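You operate a simulated robot arm through the tools that you are given. There is no shell and no other tool.

You are at the controls of a simulated robot arm. One attempt, no reset.

Task
Lock the side rail at 200 mm and push profile R4 against it.

It is judged by the outcome, as a careful person would: the job done as asked, and still so three seconds after it is handed in. It fails if anything else is knocked over, pushed out of place, dropped, spilled or broken.

Robot
A 6-joint arm with a two-finger gripper, fixed in place. Base frame: the origin is at the foot of the arm, x ahead of it, y to its left, z up. Lengths are in mm, angles in degrees, forces in N, time in s.
With the tool pointing down near the work surface it reaches from about 120 to 680 mm from the base axis. Its first joint turns from -166.0 to 166.0 degrees. Payload 1.57 kg.
Tool frame: the origin (TCP) lies between the finger pads and is the grasp point; the fingertips stand 21 mm ahead of it; z points along the fingers, y is the line along which they close. The gripper opens to 70 mm. The gripper's body begins 50 mm behind the TCP.
Orientation is told as [roll, pitch, yaw] about the base's x, y, z axes, in that order, counted from this pose: with the fingers straight down and closing along the base's y, the tool's x points along the base's -x, its y along +y and its z along -z.

Tools
- The arm moves only by the tool move_arm. Its argument "deltas" is a list of rows, each a list of 6 numbers: the shift along the tool's x, y, z in m, then the turn, a rotation vector about the tool's x, y, z in degrees. In form: [[tx, ty, tz, wx, wy, wz], ...]. A call has 1 to 20 rows; each row is the pose to reach, as a shift and turn from the pose commanded when the call began, along the tool's axes at that moment. "claw" is the opening, from 0 (shut) to 1 (fully open), set as the call begins (left out, the last holds). A row lasts 0.2 s, in which the tool goes at most 50 mm and 8.6 degrees; a call with a longer step from one row to the next is refused whole, and so is a gripper value outside its range. Where a pose cannot be reached the arm comes as near as it can. A force on the tool above 90 N (or 10 N above the force at the start of the call, whichever is more), or a blocked arm, ends the call early, and 0.2 s more pass. Each finger halts on what it meets, pressing with about 30 N; the grip force reading is that of the motor and also rises with nothing between the fingers. The clock runs only during rows and for 0.2 s after the last one: add rows that repeat a pose to give the fingers time. It gives the time, the measured TCP pose, the force on the tool (base axes), the opening and the grip force at its end, in the units of the frame above (readings bear some noise), with the torque about the TCP (base axes, N m) and any sound that the robot's microphone picked up.
- Cameras (640 x 400 px; columns grow to the right, rows downward): "scene" is fixed at [398.9, 651.1, 1638.1]; the picture's right is [-1.00, 0.02, 0.00], its down [0.01, 0.40, -0.91] and it looks along [-0.02, -0.91, -0.40] (base axes); focal length 345 px, centre (320, 200). "wrist" rides on the gripper at [79, 4, -81] in the tool frame; the picture's right is [-0.05, 1.00, 0.00], its down [-0.67, -0.04, -0.75] and it looks along [-0.74, -0.04, 0.67] (tool axes); focal length 256 px, centre (320, 200).
- grab_frame(camera): a new picture of that camera. It takes no simulated time.
- point_at(camera, pixels): for up to 12 pixels [column, row] of the newest picture of that camera ("zoom" is the newest enlarged one), the place [x, y, z] in the base frame of the surface seen there, good to about 3 mm. It takes no simulated time.
- close_up(camera, box): a new picture of the part [left, top, right, bottom] of that camera's present view, enlarged. It takes no simulated time.
- close_job(): hands the job in; it is judged then, once.

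Open the gripper and draw the arm clear of the work before you hand the job in, unless the task says otherwise.

The tools are called after ">>>" as a command line: name --pt "numbers of a row" for each row, then --argument value for the rest, lists and objects as JSON in quotes. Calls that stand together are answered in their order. move_arm: Moves the arm, as the interface text tells. Its arguments: {"type":"object","properties":{"deltas":{"type":"array","items":{"type":"array","items":{"type":"number"}}},"claw":{"type":"number"}},"required":["deltas"]} The other tools are called the same way: grab_frame (camera) takes a picture; point_at (camera, pixels) gives the place of the surface under pixels of a picture; close_up (camera, box) takes an enlarged picture of a part of a camera's view; close_job () hands the job in.

At the start:

```text
clock: 0.0
ee_pos: [248.5, -214.5, 1322.3]
ee_rot: [0.0, 0.0, -0.1]
force: [-0.6, -0.1, 0.1]
wrist_torque: [-0.02, -0.03, 0.0]
gripper_width: 70.0
grip_force: 0.0
```

scene: 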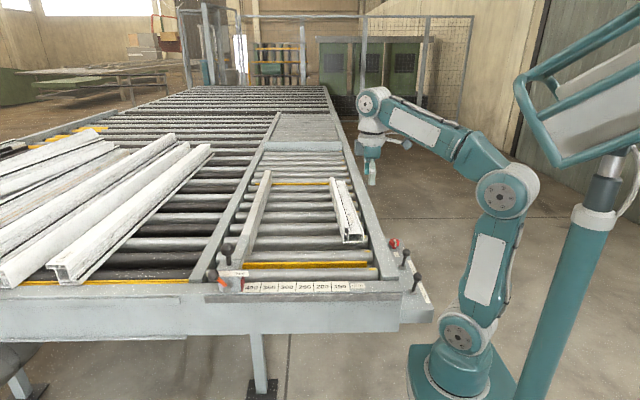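
wrist: 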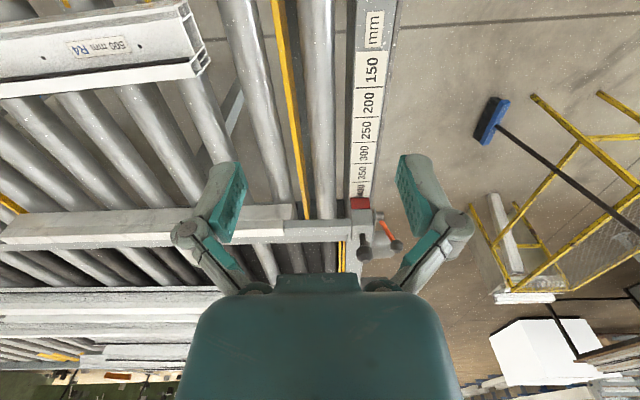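

I'll look closer at the side rail, scale and profile before moving; the scene picture shows the scale around (245-365, 287), a red handle at (221, 284), and levers at (405, 255) and (417, 280).

>>> close_up --camera "scene" --box '[190, 220, 450, 330]'

>>> close_up --camera "wrist" --box '[180, 0, 460, 280]'

```text
2.46 times, centred on (320, 275) of scene
```

zoom: 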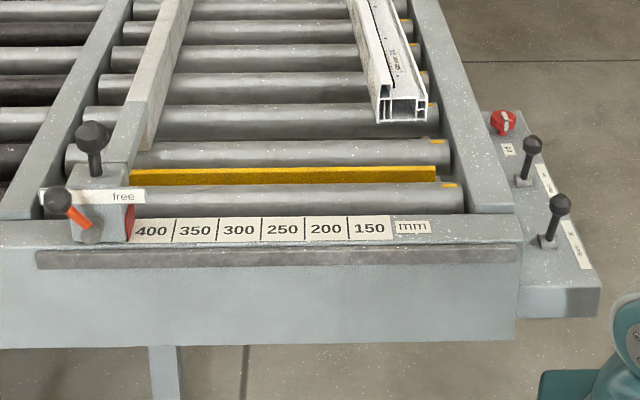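

```text
1.43 times, centred on (320, 140) of wrist
```

zoom: 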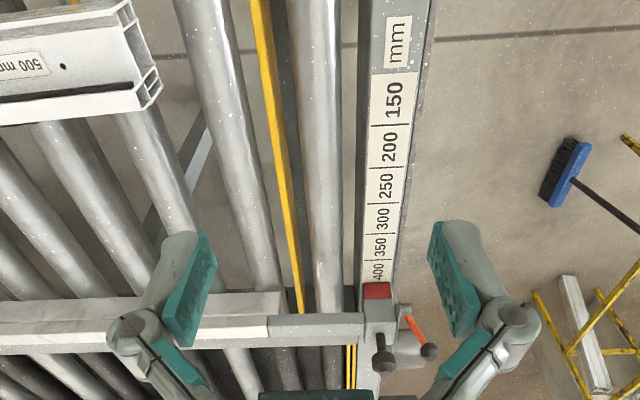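

The carriage with the red index edge sits at 400 and has a black knob on top, plus an orange-marked lever with a "free" label. I'll measure these points, along with the rail, the profile and the right-hand levers.

>>> close_up --camera "scene" --box '[200, 230, 280, 300]'

>>> close_up --camera "scene" --box '[370, 220, 450, 300]'

>>> point_at --camera "scene" --pixels '[[226, 247], [227, 275], [212, 275], [222, 283], [245, 272], [249, 287], [287, 287], [322, 287], [353, 287], [242, 235], [265, 180], [240, 273]]'

>>> point_at --camera "scene" --pixels '[[394, 243], [405, 253], [416, 277], [350, 242], [345, 215], [335, 182], [343, 180], [365, 240], [344, 240], [300, 270], [400, 275], [300, 240]]'

```text
5.71 times, centred on (240, 265) of scene
```

zoom: 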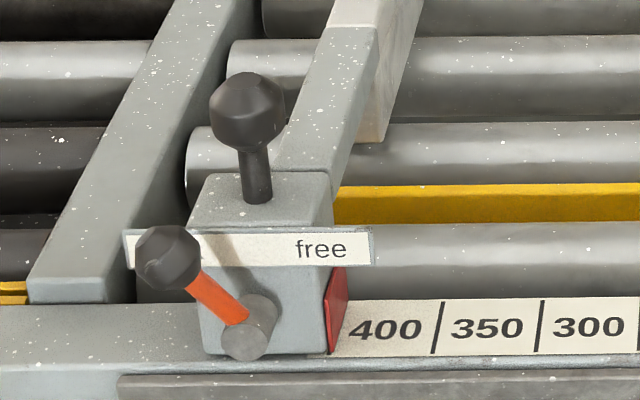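

```text
5.00 times, centred on (410, 260) of scene
```

zoom: 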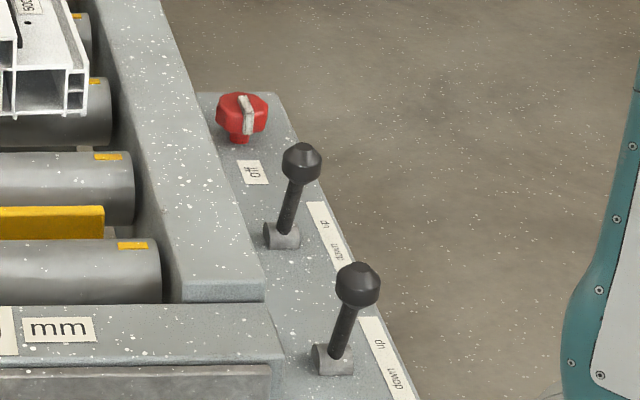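

```text
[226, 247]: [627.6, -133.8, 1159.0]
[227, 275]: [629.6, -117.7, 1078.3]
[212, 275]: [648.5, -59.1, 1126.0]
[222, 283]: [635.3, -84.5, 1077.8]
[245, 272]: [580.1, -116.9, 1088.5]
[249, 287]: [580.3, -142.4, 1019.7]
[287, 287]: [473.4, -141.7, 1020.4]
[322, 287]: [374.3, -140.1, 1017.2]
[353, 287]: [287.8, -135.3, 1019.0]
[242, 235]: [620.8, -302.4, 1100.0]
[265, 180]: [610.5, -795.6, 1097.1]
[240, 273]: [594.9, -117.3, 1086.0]
```

```text
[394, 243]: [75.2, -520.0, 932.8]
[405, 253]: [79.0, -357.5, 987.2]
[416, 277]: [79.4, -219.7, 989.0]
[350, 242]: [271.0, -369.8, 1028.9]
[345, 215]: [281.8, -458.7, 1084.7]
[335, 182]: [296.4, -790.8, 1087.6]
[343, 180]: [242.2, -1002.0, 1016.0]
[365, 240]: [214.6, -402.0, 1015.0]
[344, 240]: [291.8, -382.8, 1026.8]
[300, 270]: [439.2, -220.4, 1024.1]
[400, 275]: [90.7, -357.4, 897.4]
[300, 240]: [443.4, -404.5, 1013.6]
```

Everything near the carriage lies around x 590–640, y −60 to −135, z up to about 1165. I'll bring the wrist camera to a higher, nearer viewpoint, staying above all hardware, to understand the lever and the pointer.

>>> move_arm --pt "-0.022 0.011 0.012 0 0 0" --pt "-0.044 0.022 0.024 0 0 0" --pt "-0.066 0.033 0.036 0 0 0" --pt "-0.088 0.044 0.048 0 0 0" --pt "-0.11 0.055 0.06 0 0 0" --pt "-0.132 0.066 0.072 0 0 0" --pt "-0.154 0.077 0.084 0 0 0" --pt "-0.176 0.088 0.096 0 0 0" --pt "-0.198 0.099 0.108 0 0 0" --pt "-0.22 0.11 0.12 0 0 0" --pt "-0.22 0.11 0.12 0 0 0"

>>> grab_frame --camera "wrist"

>>> grab_frame --camera "scene"

```text
clock: 2.4
ee_pos: [468.5, -103.3, 1200.7]
ee_rot: [0.0, -0.1, -0.1]
force: [-0.1, -0.8, -0.1]
wrist_torque: [0.0, -0.03, 0.01]
gripper_width: 69.5
grip_force: 0.0
```

```text
taken
```

wrist: 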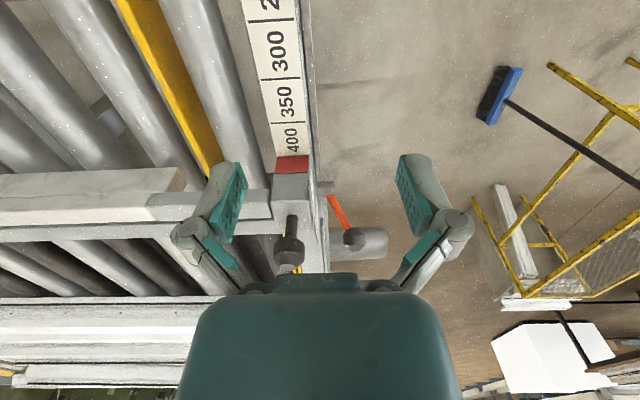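

```text
taken
```

scene: 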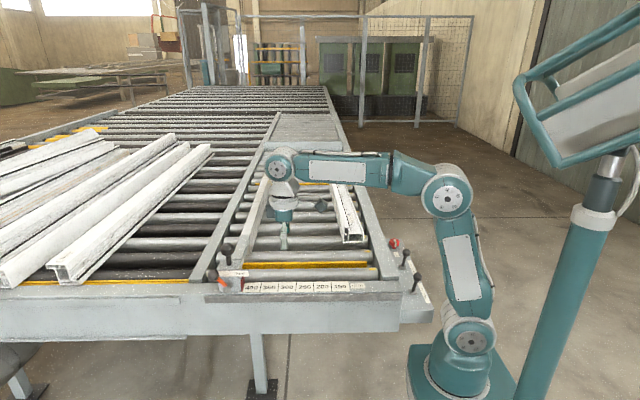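

The carriage is now in view at wrist (295, 200), with the pointer at (292, 165) and the orange lever at (340, 215). I'll enlarge it and measure.

>>> close_up --camera "wrist" --box '[220, 100, 420, 300]'

>>> point_at --camera "wrist" --pixels '[[292, 157], [292, 170], [290, 185], [290, 253], [292, 225], [337, 210], [352, 237], [372, 242], [305, 200], [180, 185], [228, 205], [284, 110]]'

```text
2.00 times, centred on (320, 200) of wrist
```

zoom: 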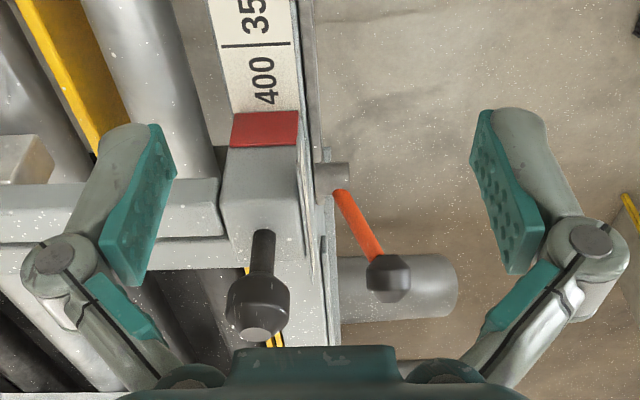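

```text
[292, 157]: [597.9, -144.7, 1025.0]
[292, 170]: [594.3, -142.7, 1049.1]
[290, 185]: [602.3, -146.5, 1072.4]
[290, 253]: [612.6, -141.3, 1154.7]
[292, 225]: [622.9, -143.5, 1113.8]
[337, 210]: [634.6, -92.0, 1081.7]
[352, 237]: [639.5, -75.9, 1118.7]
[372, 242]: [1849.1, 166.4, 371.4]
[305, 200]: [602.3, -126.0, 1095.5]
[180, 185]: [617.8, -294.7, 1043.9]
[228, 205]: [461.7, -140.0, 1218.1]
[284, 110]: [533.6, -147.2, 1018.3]
```

The plate behind the lever reads "free" at its right end, but the left end is hidden by the lever knob, so I need a frontal view. I'll swing the wrist camera round to the front side (+y), staying high at z 1200.

>>> move_arm --pt "-0.011 0.0095 0 0 0 7.5" --pt "-0.022 0.019 0 0 0 15" --pt "-0.033 0.0285 0 0 0 22.5" --pt "-0.044 0.038 0 0 0 30" --pt "-0.055 0.0475 0 0 0 37.5" --pt "-0.066 0.057 0 0 0 45" --pt "-0.077 0.0665 0 0 0 52.5" --pt "-0.088 0.076 0 0 0 60" --pt "-0.099 0.0855 0 0 0 67.5" --pt "-0.11 0.095 0 0 0 75" --pt "-0.121 0.1045 0 0 0 82.5" --pt "-0.132 0.114 0 0 0 90" --pt "-0.132 0.114 0 0 0 90"

>>> grab_frame --camera "wrist"

>>> grab_frame --camera "scene"

```text
clock: 5.2
ee_pos: [603.4, 10.6, 1202.2]
ee_rot: [0.0, 0.0, -90.2]
force: [0.0, -0.1, 0.3]
wrist_torque: [-0.02, 0.02, 0.02]
gripper_width: 70.0
grip_force: 0.1
```

```text
taken
```

wrist: 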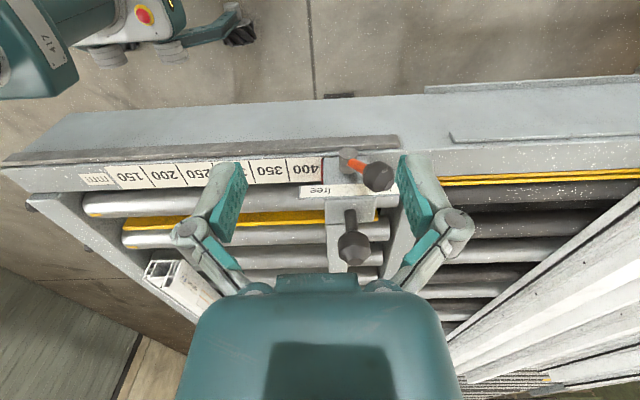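

```text
taken
```

scene: 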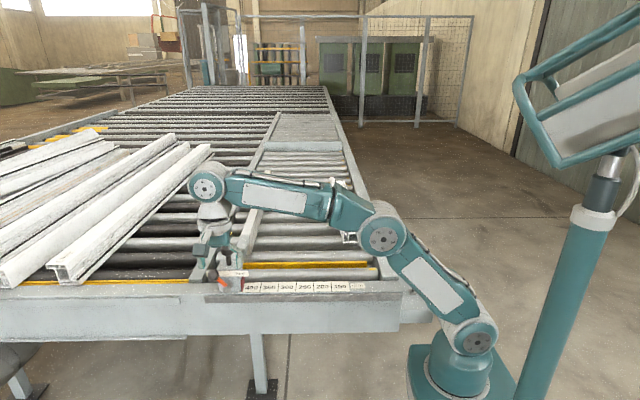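

The lever and plate are at wrist (365, 180). I'll enlarge it to read the label and the pointer.

>>> close_up --camera "wrist" --box '[250, 130, 430, 280]'

>>> point_at --camera "wrist" --pixels '[[347, 153], [350, 166], [377, 177], [320, 192], [302, 190], [395, 192], [352, 205], [355, 247], [335, 165], [305, 171], [288, 172], [323, 171]]'

```text
2.67 times, centred on (340, 205) of wrist
```

zoom: 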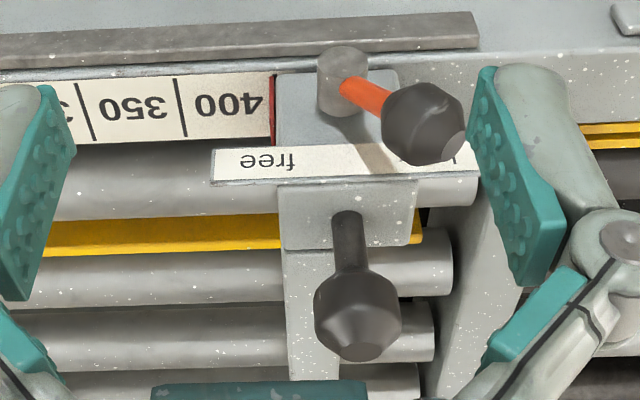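

```text
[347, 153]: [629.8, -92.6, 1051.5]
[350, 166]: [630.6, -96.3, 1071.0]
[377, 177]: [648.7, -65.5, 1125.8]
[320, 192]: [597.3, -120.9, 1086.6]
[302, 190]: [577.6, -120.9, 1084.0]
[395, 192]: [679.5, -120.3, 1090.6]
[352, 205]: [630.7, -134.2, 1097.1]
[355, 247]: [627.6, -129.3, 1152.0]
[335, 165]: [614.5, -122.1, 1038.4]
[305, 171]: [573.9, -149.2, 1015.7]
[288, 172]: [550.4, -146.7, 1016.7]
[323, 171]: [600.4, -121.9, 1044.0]
```

The lever points left (+x) from its pivot at about (630, −95, 1062) and its knob at (649, −65, 1126) covers the left word on the plate. I'll raise the camera so the knob no longer hides that word.

>>> move_arm --pt "0 0.002 -0.03 0 0 0" --pt "0 0.004 -0.06 0 0 0" --pt "0 0.006 -0.09 0 0 0" --pt "0 0.008 -0.12 0 0 0" --pt "0 0.008 -0.12 0 0 0"

>>> close_up --camera "wrist" --box '[260, 80, 420, 200]'

>>> grab_frame --camera "wrist"

```text
clock: 6.4
ee_pos: [574.6, 7.4, 1273.5]
ee_rot: [0.2, 0.1, -90.1]
force: [0.0, 0.2, 0.2]
wrist_torque: [0.03, -0.03, 0.0]
gripper_width: 69.9
grip_force: 0.1
out of reach, approached as far as the arm can: row 2, 3, 4, 5
```

```text
3.33 times, centred on (340, 140) of wrist
```

zoom: 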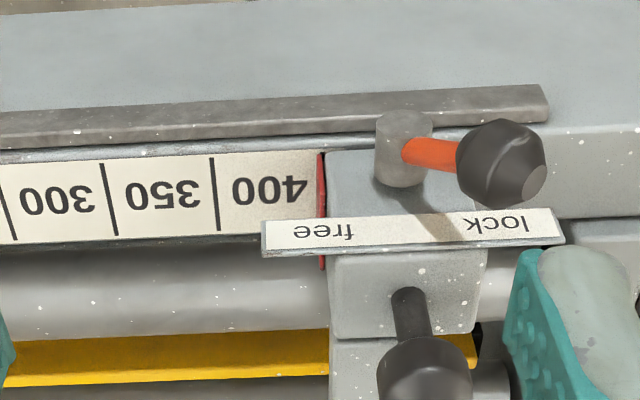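

```text
taken
```

wrist: 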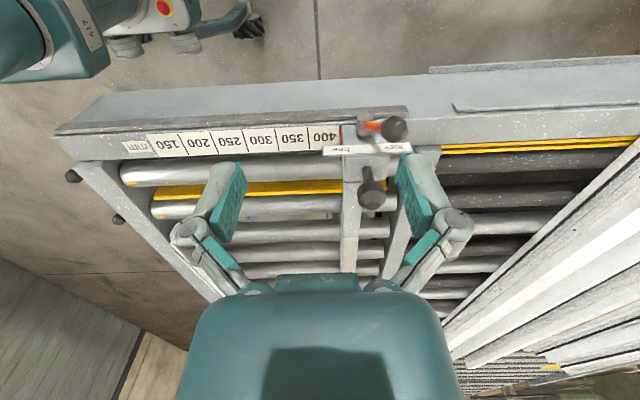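

The plate reads "lock" on the left and "free" on the right, so the lever is now locked. The pointer's red edge sits one full division left of the 400|350 line, so I'll check the scale geometry against the fixed rail and the fence faces.

>>> close_up --camera "scene" --box '[330, 200, 440, 300]'

>>> point_at --camera "scene" --pixels '[[383, 275], [380, 268], [376, 255], [372, 245], [386, 275], [395, 275], [364, 287], [330, 287], [332, 287], [297, 287], [262, 287], [242, 287]]'

>>> point_at --camera "wrist" --pixels '[[340, 135], [312, 138], [286, 141], [258, 143], [232, 143], [205, 145], [178, 147], [154, 149], [130, 148], [100, 160], [112, 170], [90, 165]]'

```text
4.00 times, centred on (385, 250) of scene
```

zoom: 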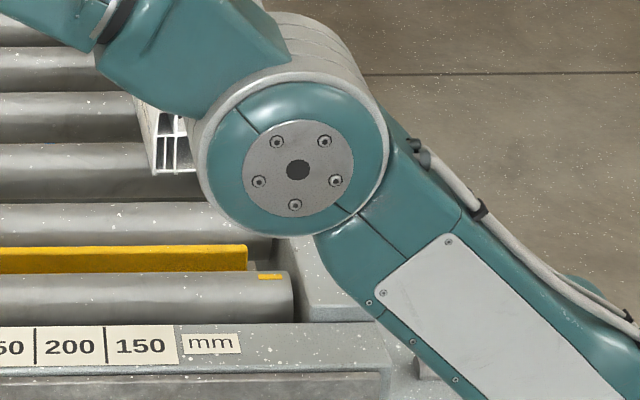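

```text
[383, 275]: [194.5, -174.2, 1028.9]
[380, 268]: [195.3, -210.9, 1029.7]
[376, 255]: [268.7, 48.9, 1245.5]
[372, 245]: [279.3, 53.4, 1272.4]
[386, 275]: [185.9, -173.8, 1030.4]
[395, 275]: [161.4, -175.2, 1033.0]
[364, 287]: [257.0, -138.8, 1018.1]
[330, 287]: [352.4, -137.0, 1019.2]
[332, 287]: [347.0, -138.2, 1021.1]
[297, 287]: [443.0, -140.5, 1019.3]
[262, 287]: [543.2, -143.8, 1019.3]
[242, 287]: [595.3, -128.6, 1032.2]
```

```text
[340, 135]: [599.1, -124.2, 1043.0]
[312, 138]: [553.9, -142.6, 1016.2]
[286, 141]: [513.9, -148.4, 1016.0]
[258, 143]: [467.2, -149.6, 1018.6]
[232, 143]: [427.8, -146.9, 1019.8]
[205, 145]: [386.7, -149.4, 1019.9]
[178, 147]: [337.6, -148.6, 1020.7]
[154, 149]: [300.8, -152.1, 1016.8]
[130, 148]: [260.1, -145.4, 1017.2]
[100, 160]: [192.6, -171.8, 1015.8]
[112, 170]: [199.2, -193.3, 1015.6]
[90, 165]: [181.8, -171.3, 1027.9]
```

The fixed rail's inner face is at x≈198–200 and the pointer is at x≈600, so the present reading is 400. Each line belongs to the number on its right, which puts the 200 mark at x≈400, the line between 250 and 200. Next I'll measure the lever knob precisely.

>>> close_up --camera "wrist" --box '[330, 100, 430, 220]'

```text
3.33 times, centred on (380, 160) of wrist
```

zoom: 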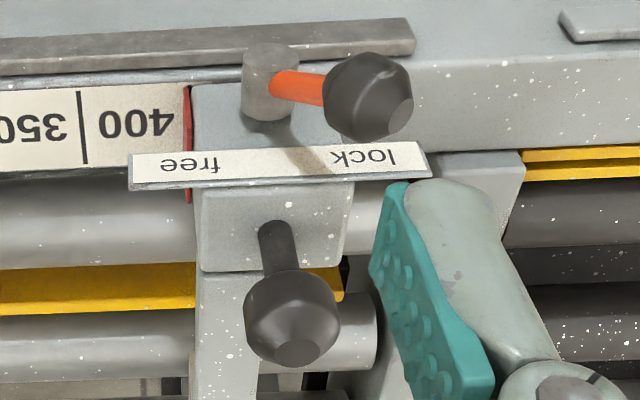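

>>> point_at --camera "zoom" --pixels '[[398, 115], [332, 95], [368, 60], [370, 138], [408, 85], [360, 95], [276, 85], [300, 350], [250, 315], [332, 315], [290, 275], [275, 235]]'

>>> point_at --camera "scene" --pixels '[[208, 275], [213, 279], [217, 276], [213, 271], [226, 243], [221, 247], [231, 247], [226, 251], [227, 258], [228, 290], [226, 236], [235, 265]]'

```text
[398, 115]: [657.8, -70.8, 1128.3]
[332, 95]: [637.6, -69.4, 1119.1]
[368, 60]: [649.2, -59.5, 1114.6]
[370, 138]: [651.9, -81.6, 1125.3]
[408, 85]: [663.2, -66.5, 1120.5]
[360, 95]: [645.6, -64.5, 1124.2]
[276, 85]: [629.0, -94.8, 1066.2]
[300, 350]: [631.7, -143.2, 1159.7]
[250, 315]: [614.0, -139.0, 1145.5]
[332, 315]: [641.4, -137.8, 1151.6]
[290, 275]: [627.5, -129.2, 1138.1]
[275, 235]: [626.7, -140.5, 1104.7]
```

```text
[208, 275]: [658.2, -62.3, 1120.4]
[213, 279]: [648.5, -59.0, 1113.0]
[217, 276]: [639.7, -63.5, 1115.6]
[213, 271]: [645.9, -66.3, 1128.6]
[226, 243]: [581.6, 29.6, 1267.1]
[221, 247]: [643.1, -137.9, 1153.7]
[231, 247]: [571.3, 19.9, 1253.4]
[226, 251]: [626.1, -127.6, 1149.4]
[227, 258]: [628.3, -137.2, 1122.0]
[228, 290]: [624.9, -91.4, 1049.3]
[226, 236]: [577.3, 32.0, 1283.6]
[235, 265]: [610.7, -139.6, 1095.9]
```

The lever knob centre is near (650, −70, 1117) with a 13 mm radius, and the top handle knob is near (628, −140, 1148). I'll lower back down in free space in front of the table to re-establish the commanded pose after the reach limit.

>>> move_arm --pt "0 0 0.03 0 0 0" --pt "0 0 0.06 0 0 0" --pt "0 0 0.09 0 0 0" --pt "0 0 0.09 0 0 0"

```text
clock: 7.4
ee_pos: [574.3, 9.5, 1183.2]
ee_rot: [0.1, -0.1, -90.1]
force: [-0.5, 0.0, 0.7]
wrist_torque: [0.02, -0.03, 0.0]
gripper_width: 70.3
grip_force: 0.0
```

The commanded pose was clamped to the reached one, so I'm at (574, 9.5, 1183). I'll come down in front of the carriage to (636, 5, 1115), with the fingers closing along x so they can later straddle the lever knob from the front.

>>> move_arm --pt "-0.001 0.012 0.017 0 0 0" --pt "-0.002 0.026 0.034 0 0 0" --pt "-0.003 0.044 0.051 0 0 0" --pt "-0.0045 0.0617 0.068 0 0 0" --pt "-0.0045 0.0617 0.068 0 0 0" --claw 1

>>> grab_frame --camera "wrist"

>>> close_up --camera "scene" --box '[180, 200, 300, 310]'

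```text
clock: 8.6
ee_pos: [638.8, 4.0, 1117.2]
ee_rot: [0.1, -0.1, -90.0]
force: [0.2, 0.0, -0.9]
wrist_torque: [0.0, -0.02, 0.0]
gripper_width: 70.1
grip_force: 0.1
```

```text
taken
```

wrist: 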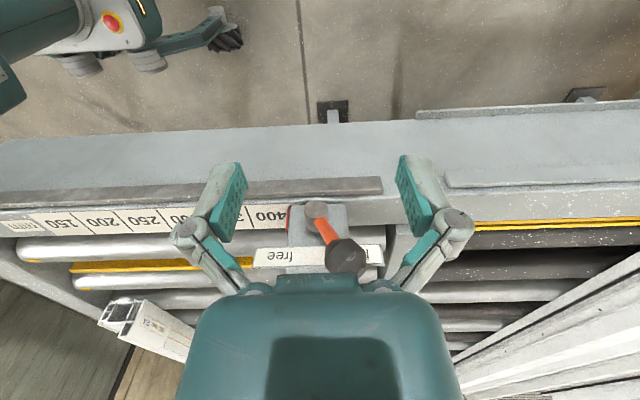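

```text
3.64 times, centred on (240, 255) of scene
```

zoom: 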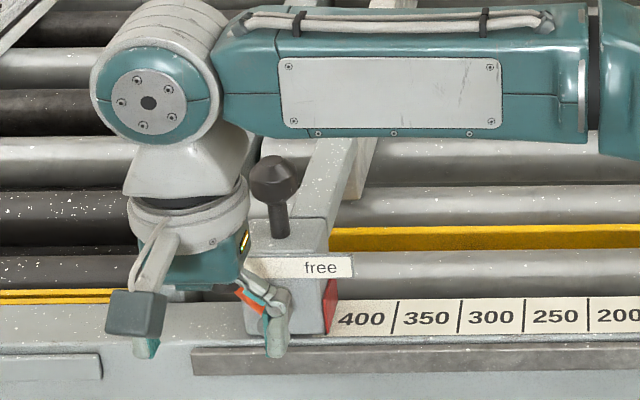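

The gripper is in front of the lever, with its fingers either side of the knob in x. I'll slide straight in along −y to y≈−70 so the knob is straddled at knob height.

>>> move_arm --pt "-0.015 0 0.0 0 0 0" --pt "-0.03 -0.001 0.0 0 0 0" --pt "-0.045 -0.001 0.001 0 0 0" --pt "-0.06 -0.001 0.001 0 0 0" --pt "-0.074 -0.001 0.001 0 0 0" --pt "-0.074 -0.001 0.001 0 0 0"

>>> grab_frame --camera "wrist"

>>> close_up --camera "scene" --box '[180, 200, 300, 310]'

```text
clock: 10.0
ee_pos: [635.6, -70.0, 1118.1]
ee_rot: [0.1, 0.0, -90.1]
force: [-0.4, 0.5, -0.4]
wrist_torque: [-0.01, 0.0, 0.0]
gripper_width: 70.3
grip_force: 0.1
```

```text
taken
```

wrist: 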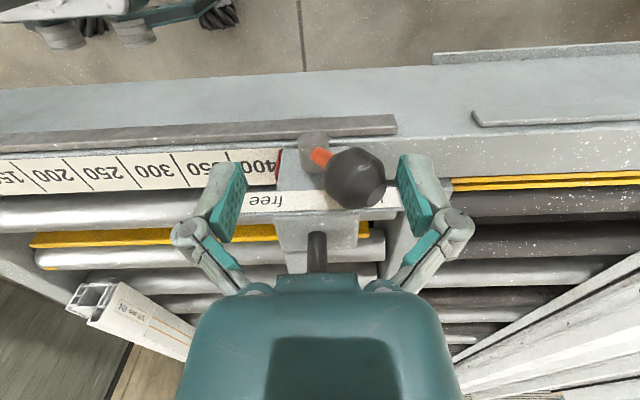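

```text
3.64 times, centred on (240, 255) of scene
```

zoom: 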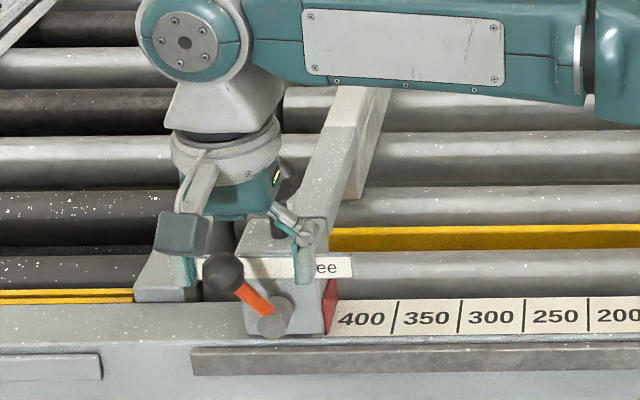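

The knob at wrist (355, 178) is straddled, with the +x finger just outside it. I'll push gently toward "free" (−x) for 25 mm and read the force.

>>> move_arm --pt "0 -0.005 0 0 0 0" --pt "0 -0.01 0 0 0 0" --pt "0 -0.015 0 0 0 0" --pt "0 -0.02 0 0 0 0" --pt "0 -0.025 0 0 0 0"

>>> grab_frame --camera "wrist"

```text
clock: 11.2
ee_pos: [612.1, -70.1, 1118.3]
ee_rot: [0.0, 0.0, -90.1]
force: [-0.4, 0.5, 0.1]
wrist_torque: [0.01, 0.01, 0.02]
gripper_width: 70.2
grip_force: 0.0
```

```text
taken
```

wrist: 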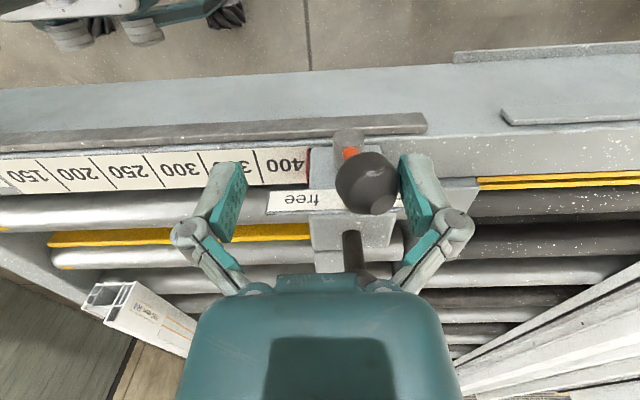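

The lever is moving with almost no resistance, and the knob is now nearly over its hub at (348, 138). I'll continue toward "free".

>>> move_arm --pt "0 -0.005 0 0 0 0" --pt "0 -0.01 0 0 0 0" --pt "0 -0.015 0 0 0 0" --pt "0 -0.02 0 0 0 0" --pt "0 -0.025 0 0 0 0"

>>> grab_frame --camera "wrist"

```text
clock: 12.4
ee_pos: [587.1, -69.4, 1117.7]
ee_rot: [0.3, 0.1, -90.1]
force: [2.6, -0.3, 0.0]
wrist_torque: [0.0, -0.06, -0.02]
gripper_width: 69.9
grip_force: 0.0
```

```text
taken
```

wrist: 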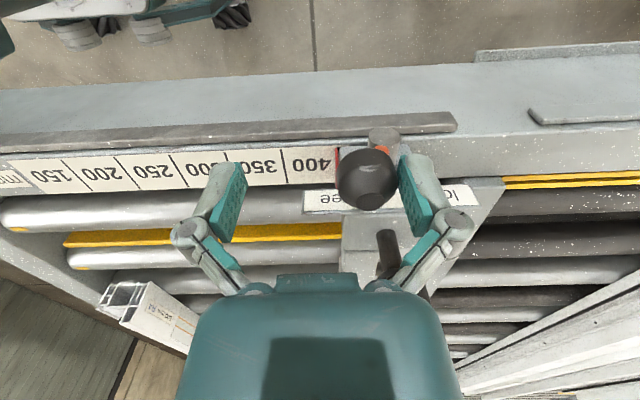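

The knob is now on the free side, with the finger at x≈622 and a force of 2.6 N. I'll push a few millimetres more to find the lever's end.

>>> move_arm --pt "0 -0.003 0 0 0 0" --pt "0 -0.006 0 0 0 0" --pt "0 -0.009 0 0 0 0"

>>> grab_frame --camera "wrist"

>>> close_up --camera "scene" --box '[180, 200, 300, 310]'

```text
clock: 13.2
ee_pos: [576.6, -69.4, 1117.7]
ee_rot: [0.0, -0.1, -90.1]
force: [4.2, -0.9, 1.7]
wrist_torque: [-0.02, -0.07, -0.03]
gripper_width: 69.9
grip_force: 0.1
```

```text
taken
```

wrist: 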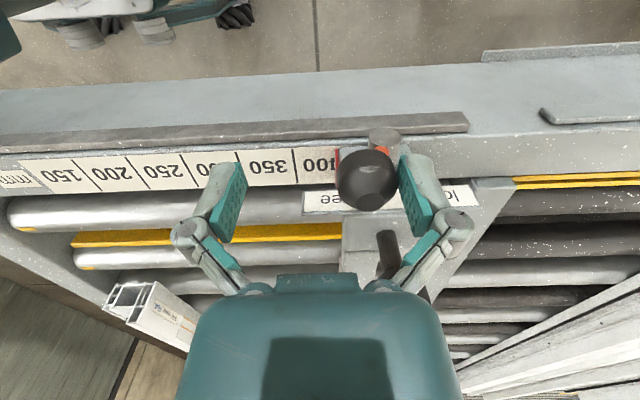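

```text
3.64 times, centred on (240, 255) of scene
```

zoom: 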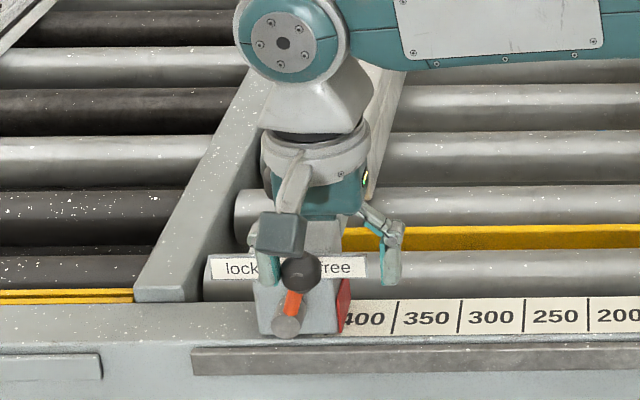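

The lever is at its free stop, as its angle has stopped changing. The carriage now slides with it at about 4 N: the pointer has moved onto the "400" text and "lock" is uncovered. I'll keep pushing the freed carriage gently about 100 mm in −x.

>>> move_arm --pt "0 -0.005 0 0 0 0" --pt "0 -0.012 0 0 0 0" --pt "0 -0.02 0 0 0 0" --pt "0 -0.028 0 0 0 0" --pt "0 -0.036 0 0 0 0" --pt "0 -0.044 0 0 0 0" --pt "0 -0.052 0 0 0 0" --pt "0 -0.06 0 0 0 0" --pt "0 -0.068 0 0 0 0" --pt "0 -0.076 0 0 0 0" --pt "0 -0.084 0 0 0 0" --pt "0 -0.092 0 0 0 0" --pt "0 -0.098 0 0 0 0" --pt "0 -0.1 0 0 0 0"

>>> grab_frame --camera "wrist"

>>> grab_frame --camera "scene"

```text
clock: 16.2
ee_pos: [477.2, -69.4, 1117.1]
ee_rot: [0.1, 0.0, -90.1]
force: [4.9, 0.7, 1.2]
wrist_torque: [0.03, -0.06, 0.03]
gripper_width: 70.2
grip_force: 0.1
```

```text
taken
```

wrist: 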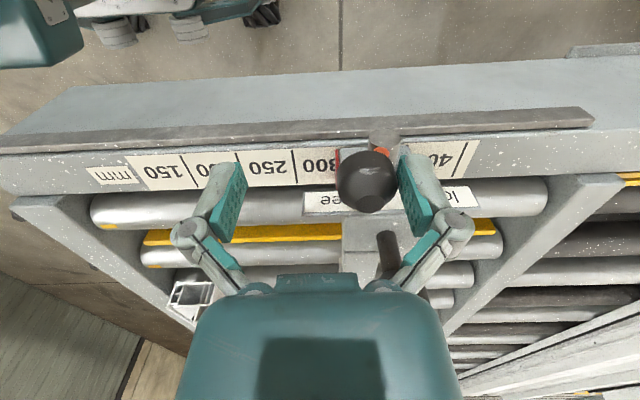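

```text
taken
```

scene: 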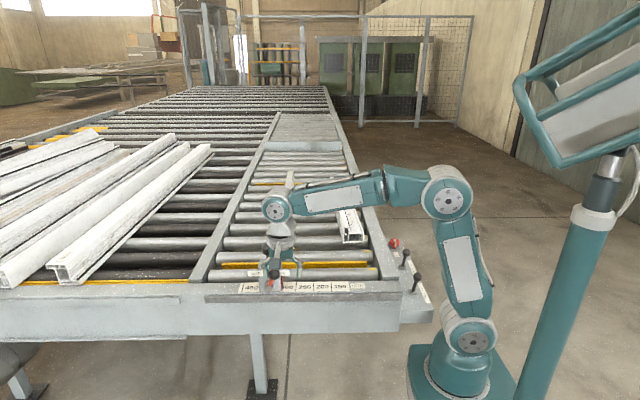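

That worked smoothly. The uncovered scale shows a line at the left end of "400" (wrist 465, 160), confirming each line belongs to the number on its right. I'll push another 70 mm and then measure the pointer.

>>> move_arm --pt "0 -0.005 0 0 0 0" --pt "0 -0.012 0 0 0 0" --pt "0 -0.02 0 0 0 0" --pt "0 -0.028 0 0 0 0" --pt "0 -0.036 0 0 0 0" --pt "0 -0.044 0 0 0 0" --pt "0 -0.052 0 0 0 0" --pt "0 -0.06 0 0 0 0" --pt "0 -0.066 0 0 0 0" --pt "0 -0.07 0 0 0 0"

>>> close_up --camera "scene" --box '[260, 230, 380, 310]'

>>> close_up --camera "wrist" --box '[180, 100, 460, 280]'

```text
clock: 18.4
ee_pos: [407.0, -69.1, 1116.7]
ee_rot: [0.1, 0.0, -90.1]
force: [3.5, 1.2, 0.1]
wrist_torque: [-0.01, -0.08, 0.06]
gripper_width: 70.1
grip_force: 0.1
```

```text
5.00 times, centred on (320, 270) of scene
```

zoom: 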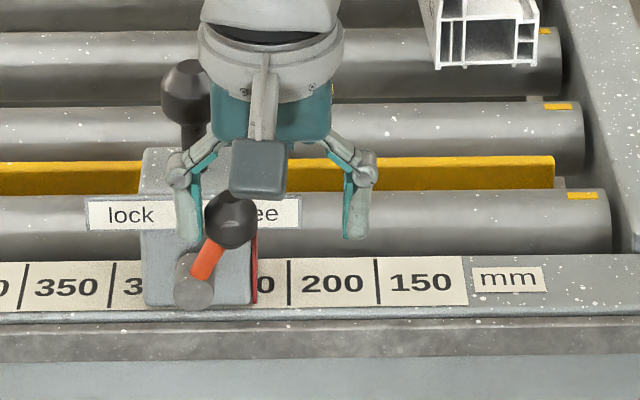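

```text
2.22 times, centred on (320, 190) of wrist
```

zoom: 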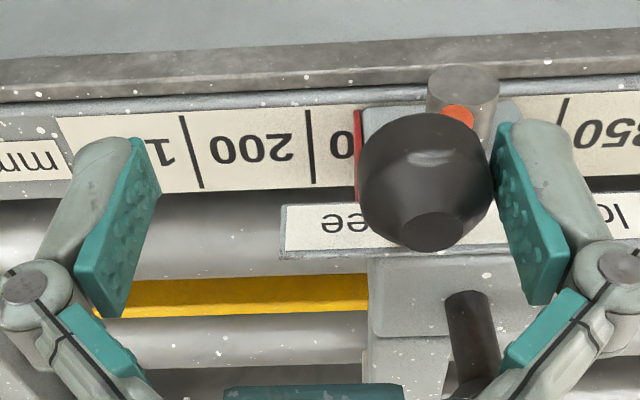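

The pointer's foot in the scene zoom is at column 257 and the 250|200 line at 289, with 88 px per 50 mm, so about 18 mm remains. I'll push 15 mm and re-measure.

>>> move_arm --pt "0 -0.003 0 0 0 0" --pt "0 -0.006 0 0 0 0" --pt "0 -0.009 0 0 0 0" --pt "0 -0.012 0 0 0 0" --pt "0 -0.015 0 0 0 0" --pt "0 -0.015 0 0 0 0"

>>> close_up --camera "scene" --box '[290, 260, 350, 300]'

>>> close_up --camera "wrist" --box '[240, 110, 380, 220]'

```text
clock: 19.8
ee_pos: [392.1, -68.6, 1116.3]
ee_rot: [0.1, 0.0, -90.2]
force: [3.7, -1.7, -2.3]
wrist_torque: [-0.01, 0.07, -0.04]
gripper_width: 69.9
grip_force: 0.0
```

```text
10.00 times, centred on (320, 280) of scene
```

zoom: 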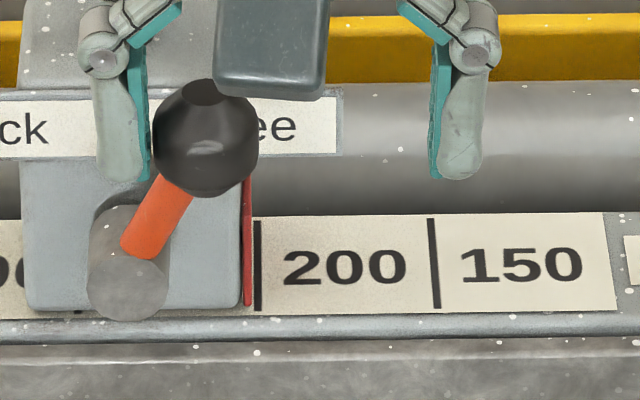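

```text
3.64 times, centred on (310, 165) of wrist
```

zoom: 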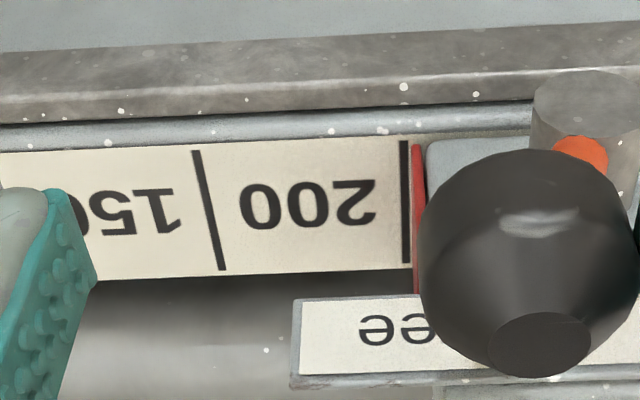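

The pointer edge is at column 250 and the 200 line centre at 258, with 177 px per 50 mm, so about 2.3 mm remains. I'll push just that amount slowly.

>>> move_arm --pt "0 -0.0008 0 0 0 0" --pt "0 -0.0016 0 0 0 0" --pt "0 -0.0023 0 0 0 0" --pt "0 -0.0023 0 0 0 0"

>>> close_up --camera "scene" --box '[290, 260, 350, 300]'

>>> close_up --camera "wrist" --box '[240, 110, 380, 220]'

```text
clock: 20.8
ee_pos: [390.5, -69.3, 1117.0]
ee_rot: [0.1, 0.0, -90.0]
force: [4.2, -1.0, -0.2]
wrist_torque: [0.04, -0.04, -0.05]
gripper_width: 70.1
grip_force: 0.0
```

```text
10.00 times, centred on (320, 280) of scene
```

zoom: 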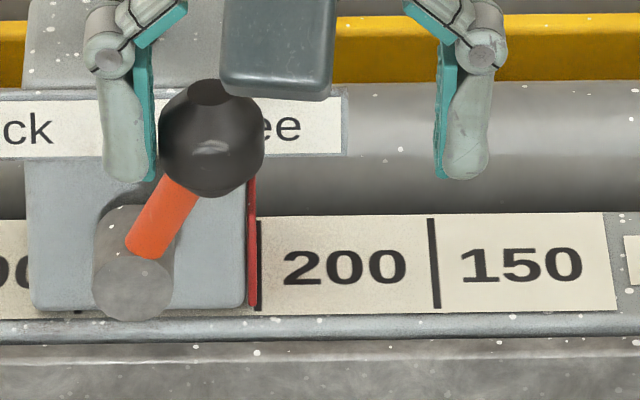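

```text
3.64 times, centred on (310, 165) of wrist
```

zoom: 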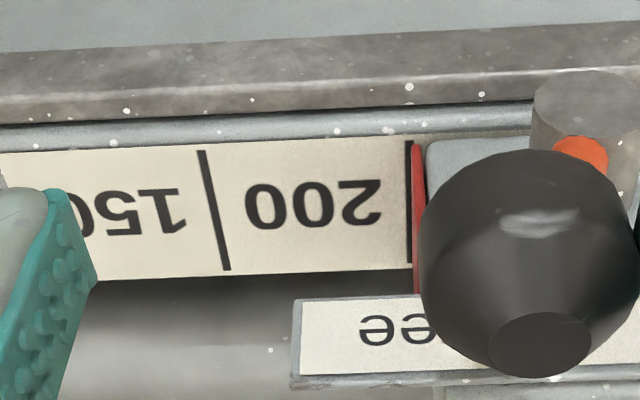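

About 0.8 mm of travel remains to the centre of the 200 line, with the edge at 256 against 258.5. I'll nudge that last bit.

>>> move_arm --pt "0 -0.0004 0 0 0 0" --pt "0 -0.0008 0 0 0 0" --pt "0 -0.0008 0 0 0 0"

>>> close_up --camera "scene" --box '[290, 260, 350, 300]'

>>> close_up --camera "wrist" --box '[240, 110, 380, 220]'

```text
clock: 21.6
ee_pos: [389.5, -68.6, 1117.5]
ee_rot: [0.1, -0.1, -90.2]
force: [4.5, 0.2, -1.6]
wrist_torque: [0.0, 0.08, 0.0]
gripper_width: 70.1
grip_force: 0.1
```

```text
10.00 times, centred on (320, 280) of scene
```

zoom: 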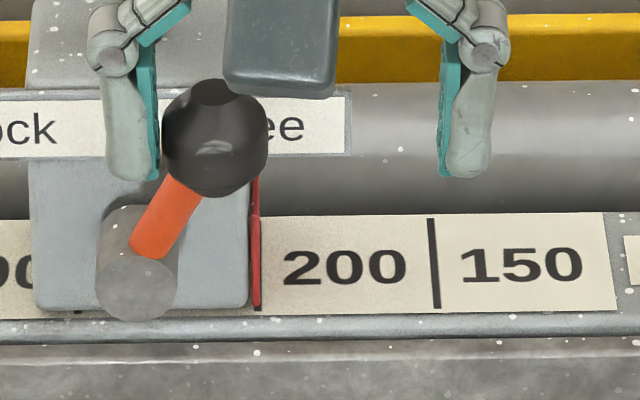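

```text
3.64 times, centred on (310, 165) of wrist
```

zoom: 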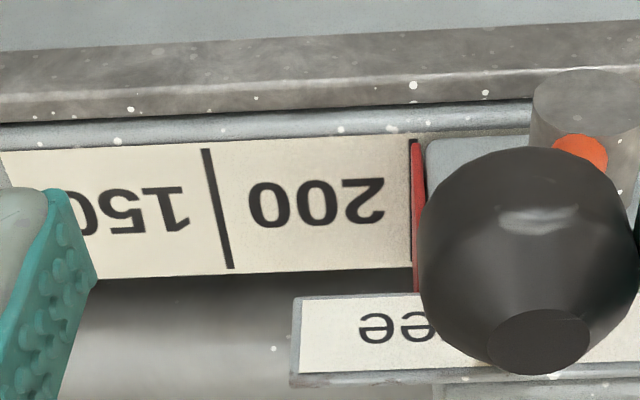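

The pointer's edge now lies on the 200 line. I'll move the −x finger across to the lever knob, about 42 mm without contact, ready to push the lever to "lock".

>>> move_arm --pt "0 0.01 0 0 0 0" --pt "0 0.02 0 0 0 0" --pt "0 0.03 0 0 0 0" --pt "0 0.038 0 0 0 0" --pt "0 0.041 0 0 0 0"

>>> grab_frame --camera "wrist"

>>> close_up --camera "scene" --box '[260, 240, 350, 300]'

```text
clock: 22.8
ee_pos: [431.1, -68.0, 1114.9]
ee_rot: [0.2, 0.0, -90.1]
force: [-0.1, -0.7, 0.0]
wrist_torque: [0.01, 0.02, -0.01]
gripper_width: 70.0
grip_force: 0.0
```

```text
taken
```

wrist: 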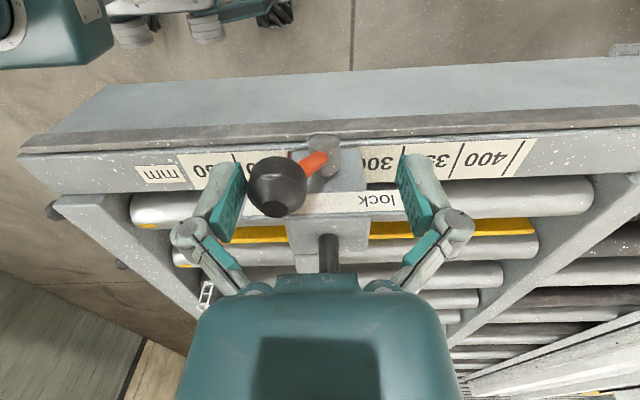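

```text
6.67 times, centred on (305, 270) of scene
```

zoom: 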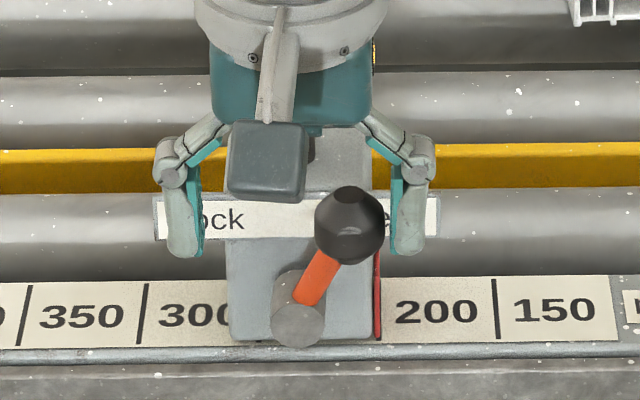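

The −x finger is just touching distance from the knob, and the carriage hasn't moved. I'll push the lever slowly toward "lock" (+x), about 26 mm first, and check the carriage.

>>> move_arm --pt "0 0.003 0 0 0 0" --pt "0 0.006 0 0 0 0" --pt "0 0.01 0 0 0 0" --pt "0 0.014 0 0 0 0" --pt "0 0.018 0 0 0 0" --pt "0 0.022 0 0 0 0" --pt "0 0.026 0 0 0 0"

>>> close_up --camera "scene" --box '[260, 240, 350, 300]'

```text
clock: 24.4
ee_pos: [457.6, -67.8, 1116.9]
ee_rot: [0.0, 0.0, -90.1]
force: [0.6, 0.1, 0.9]
wrist_torque: [-0.01, 0.01, -0.01]
gripper_width: 69.9
grip_force: 0.0
```

```text
6.67 times, centred on (305, 270) of scene
```

zoom: 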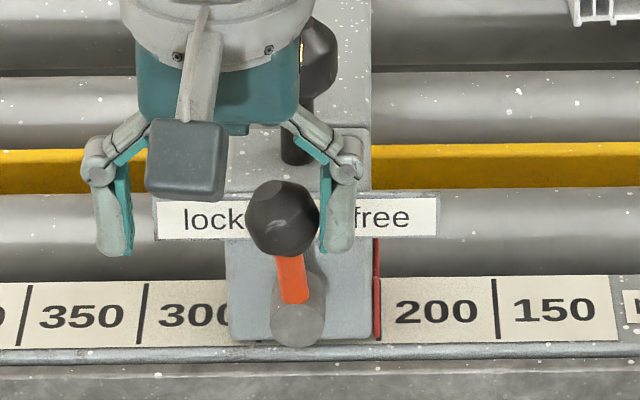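

The lever is now upright and the carriage still sits on the 200 line. I'll continue pushing toward "lock".

>>> move_arm --pt "0 0.004 0 0 0 0" --pt "0 0.008 0 0 0 0" --pt "0 0.012 0 0 0 0" --pt "0 0.016 0 0 0 0" --pt "0 0.02 0 0 0 0"

>>> close_up --camera "scene" --box '[260, 240, 350, 300]'

>>> grab_frame --camera "wrist"

```text
clock: 25.6
ee_pos: [475.0, -67.0, 1116.8]
ee_rot: [-0.1, 0.0, -90.0]
force: [-4.9, 1.2, 0.8]
wrist_torque: [0.02, 0.08, -0.04]
gripper_width: 70.1
grip_force: 0.0
```

```text
6.67 times, centred on (305, 270) of scene
```

zoom: 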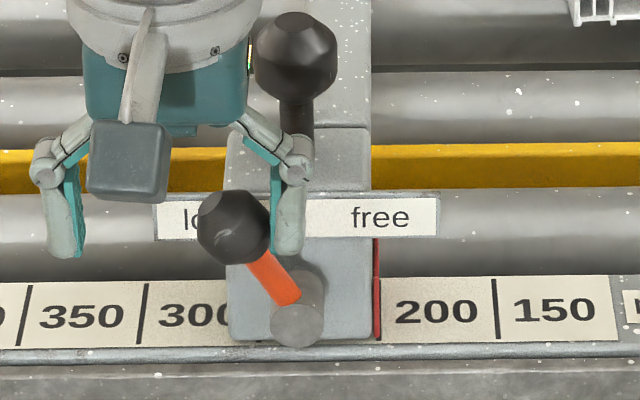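

```text
taken
```

wrist: 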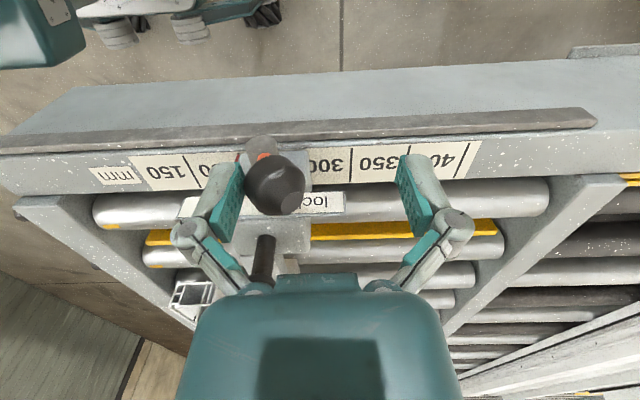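

Resistance has risen to −4.9 N and the lever's tilt matches its original locked angle. I'll push 3 mm more to make sure it's fully seated, and check that the carriage doesn't move.

>>> move_arm --pt "0 0.0015 0 0 0 0" --pt "0 0.003 0 0 0 0" --pt "0 0.003 0 0 0 0"

>>> close_up --camera "scene" --box '[260, 240, 350, 300]'

```text
clock: 26.4
ee_pos: [477.4, -68.2, 1116.2]
ee_rot: [0.0, 0.0, -90.0]
force: [-21.4, 4.0, -5.6]
wrist_torque: [0.21, -0.11, -0.24]
gripper_width: 70.2
grip_force: 0.1
```

```text
6.67 times, centred on (305, 270) of scene
```

zoom: 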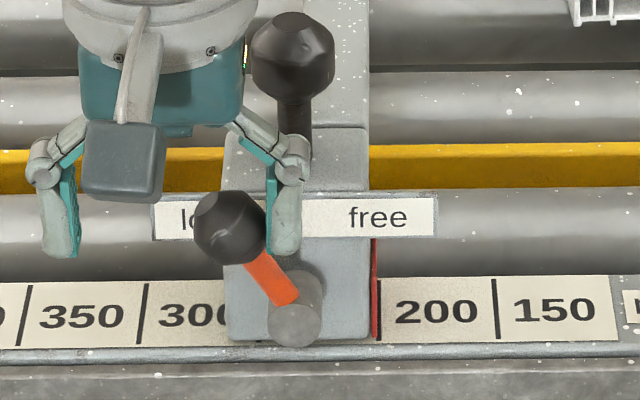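

The force rose to 21 N and the picture hints that the carriage shifted by about a millimetre. I'll release the push slightly and measure the pointer closely.

>>> move_arm --pt "0 -0.004 0 0 0 0" --pt "0 -0.008 0 0 0 0" --pt "0 -0.008 0 0 0 0"

>>> close_up --camera "scene" --box '[290, 260, 350, 300]'

>>> close_up --camera "scene" --box '[260, 240, 350, 300]'

>>> close_up --camera "wrist" --box '[180, 110, 320, 220]'

```text
clock: 27.2
ee_pos: [471.1, -68.7, 1117.0]
ee_rot: [0.2, 0.1, -90.0]
force: [0.0, 0.6, 0.5]
wrist_torque: [0.01, 0.01, 0.02]
gripper_width: 70.1
grip_force: 0.0
```

```text
10.00 times, centred on (320, 280) of scene
```

zoom: 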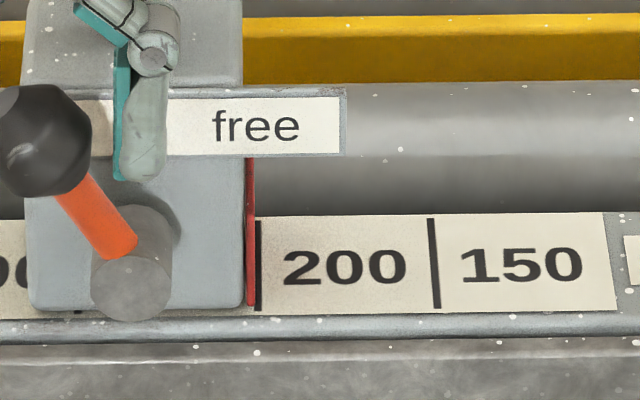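

```text
6.67 times, centred on (305, 270) of scene
```

zoom: 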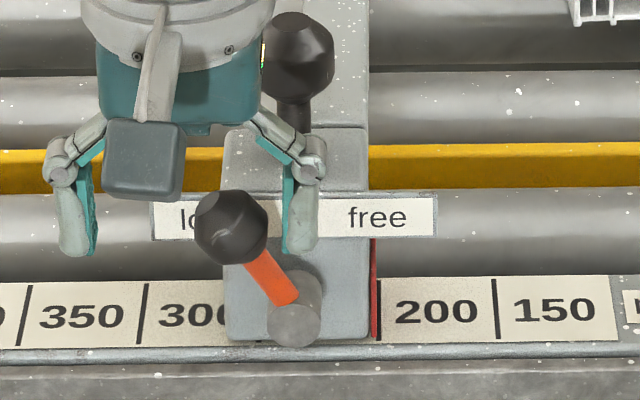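

```text
3.64 times, centred on (250, 165) of wrist
```

zoom: 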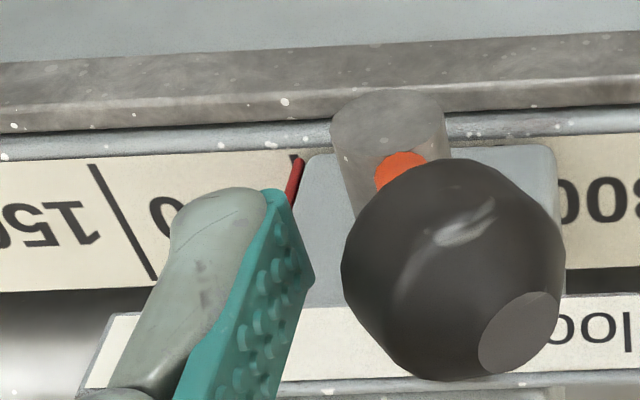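

The pointer now reads about 201.4 (edge 253.5, line 258.5). I'll first test whether the lock is actually holding by pressing the lever lightly again and seeing if the carriage moves.

>>> move_arm --pt "0 0.003 0 0 0 0" --pt "0 0.006 0 0 0 0" --pt "0 0.007 0 0 0 0" --pt "0 0.007 0 0 0 0"

>>> close_up --camera "scene" --box '[290, 260, 350, 300]'

```text
clock: 28.2
ee_pos: [477.3, -69.0, 1115.9]
ee_rot: [0.0, 0.0, -90.1]
force: [-10.0, -1.1, -1.4]
wrist_torque: [0.01, -0.02, -0.01]
gripper_width: 70.0
grip_force: 0.0
```

```text
10.00 times, centred on (320, 280) of scene
```

zoom: 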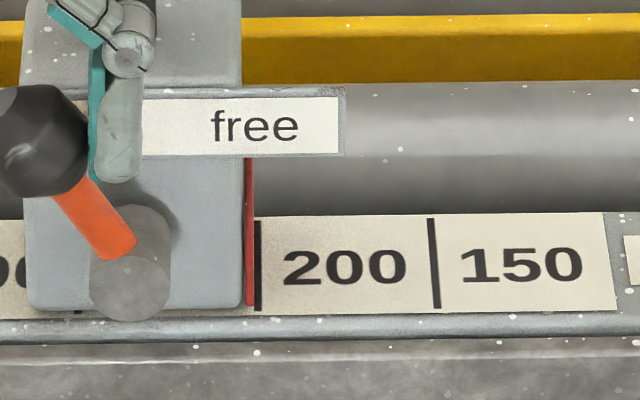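

At 10 N the carriage holds (when free it slides at 4 N), so the lock works, but the reading is about 1.5 mm high. I'll unlock and reset it more precisely, swinging the +x finger back against the knob and pushing it to "free".

>>> move_arm --pt "0 -0.01 0 0 0 0" --pt "0 -0.02 0 0 0 0" --pt "0 -0.03 0 0 0 0" --pt "0 -0.04 0 0 0 0" --pt "0 -0.046 0 0 0 0" --pt "0 -0.052 0 0 0 0" --pt "0 -0.058 0 0 0 0" --pt "0 -0.064 0 0 0 0" --pt "0 -0.07 0 0 0 0" --pt "0 -0.075 0 0 0 0" --pt "0 -0.08 0 0 0 0" --pt "0 -0.084 0 0 0 0" --pt "0 -0.086 0 0 0 0" --pt "0 -0.086 0 0 0 0"

>>> close_up --camera "scene" --box '[290, 260, 350, 300]'

```text
clock: 31.2
ee_pos: [391.8, -67.3, 1117.1]
ee_rot: [0.1, -0.1, -90.1]
force: [0.3, 0.5, -0.3]
wrist_torque: [-0.02, -0.02, -0.01]
gripper_width: 70.0
grip_force: 0.0
```

```text
10.00 times, centred on (320, 280) of scene
```

zoom: 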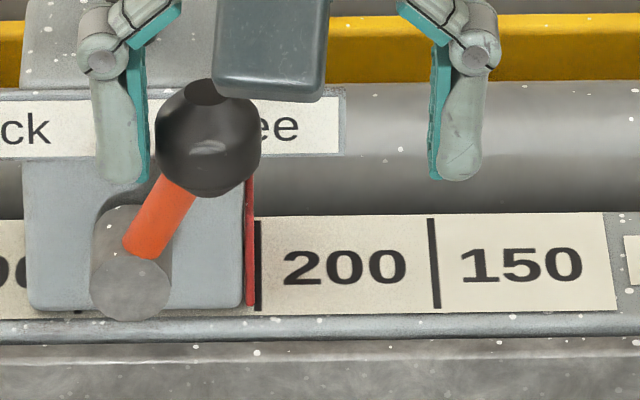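

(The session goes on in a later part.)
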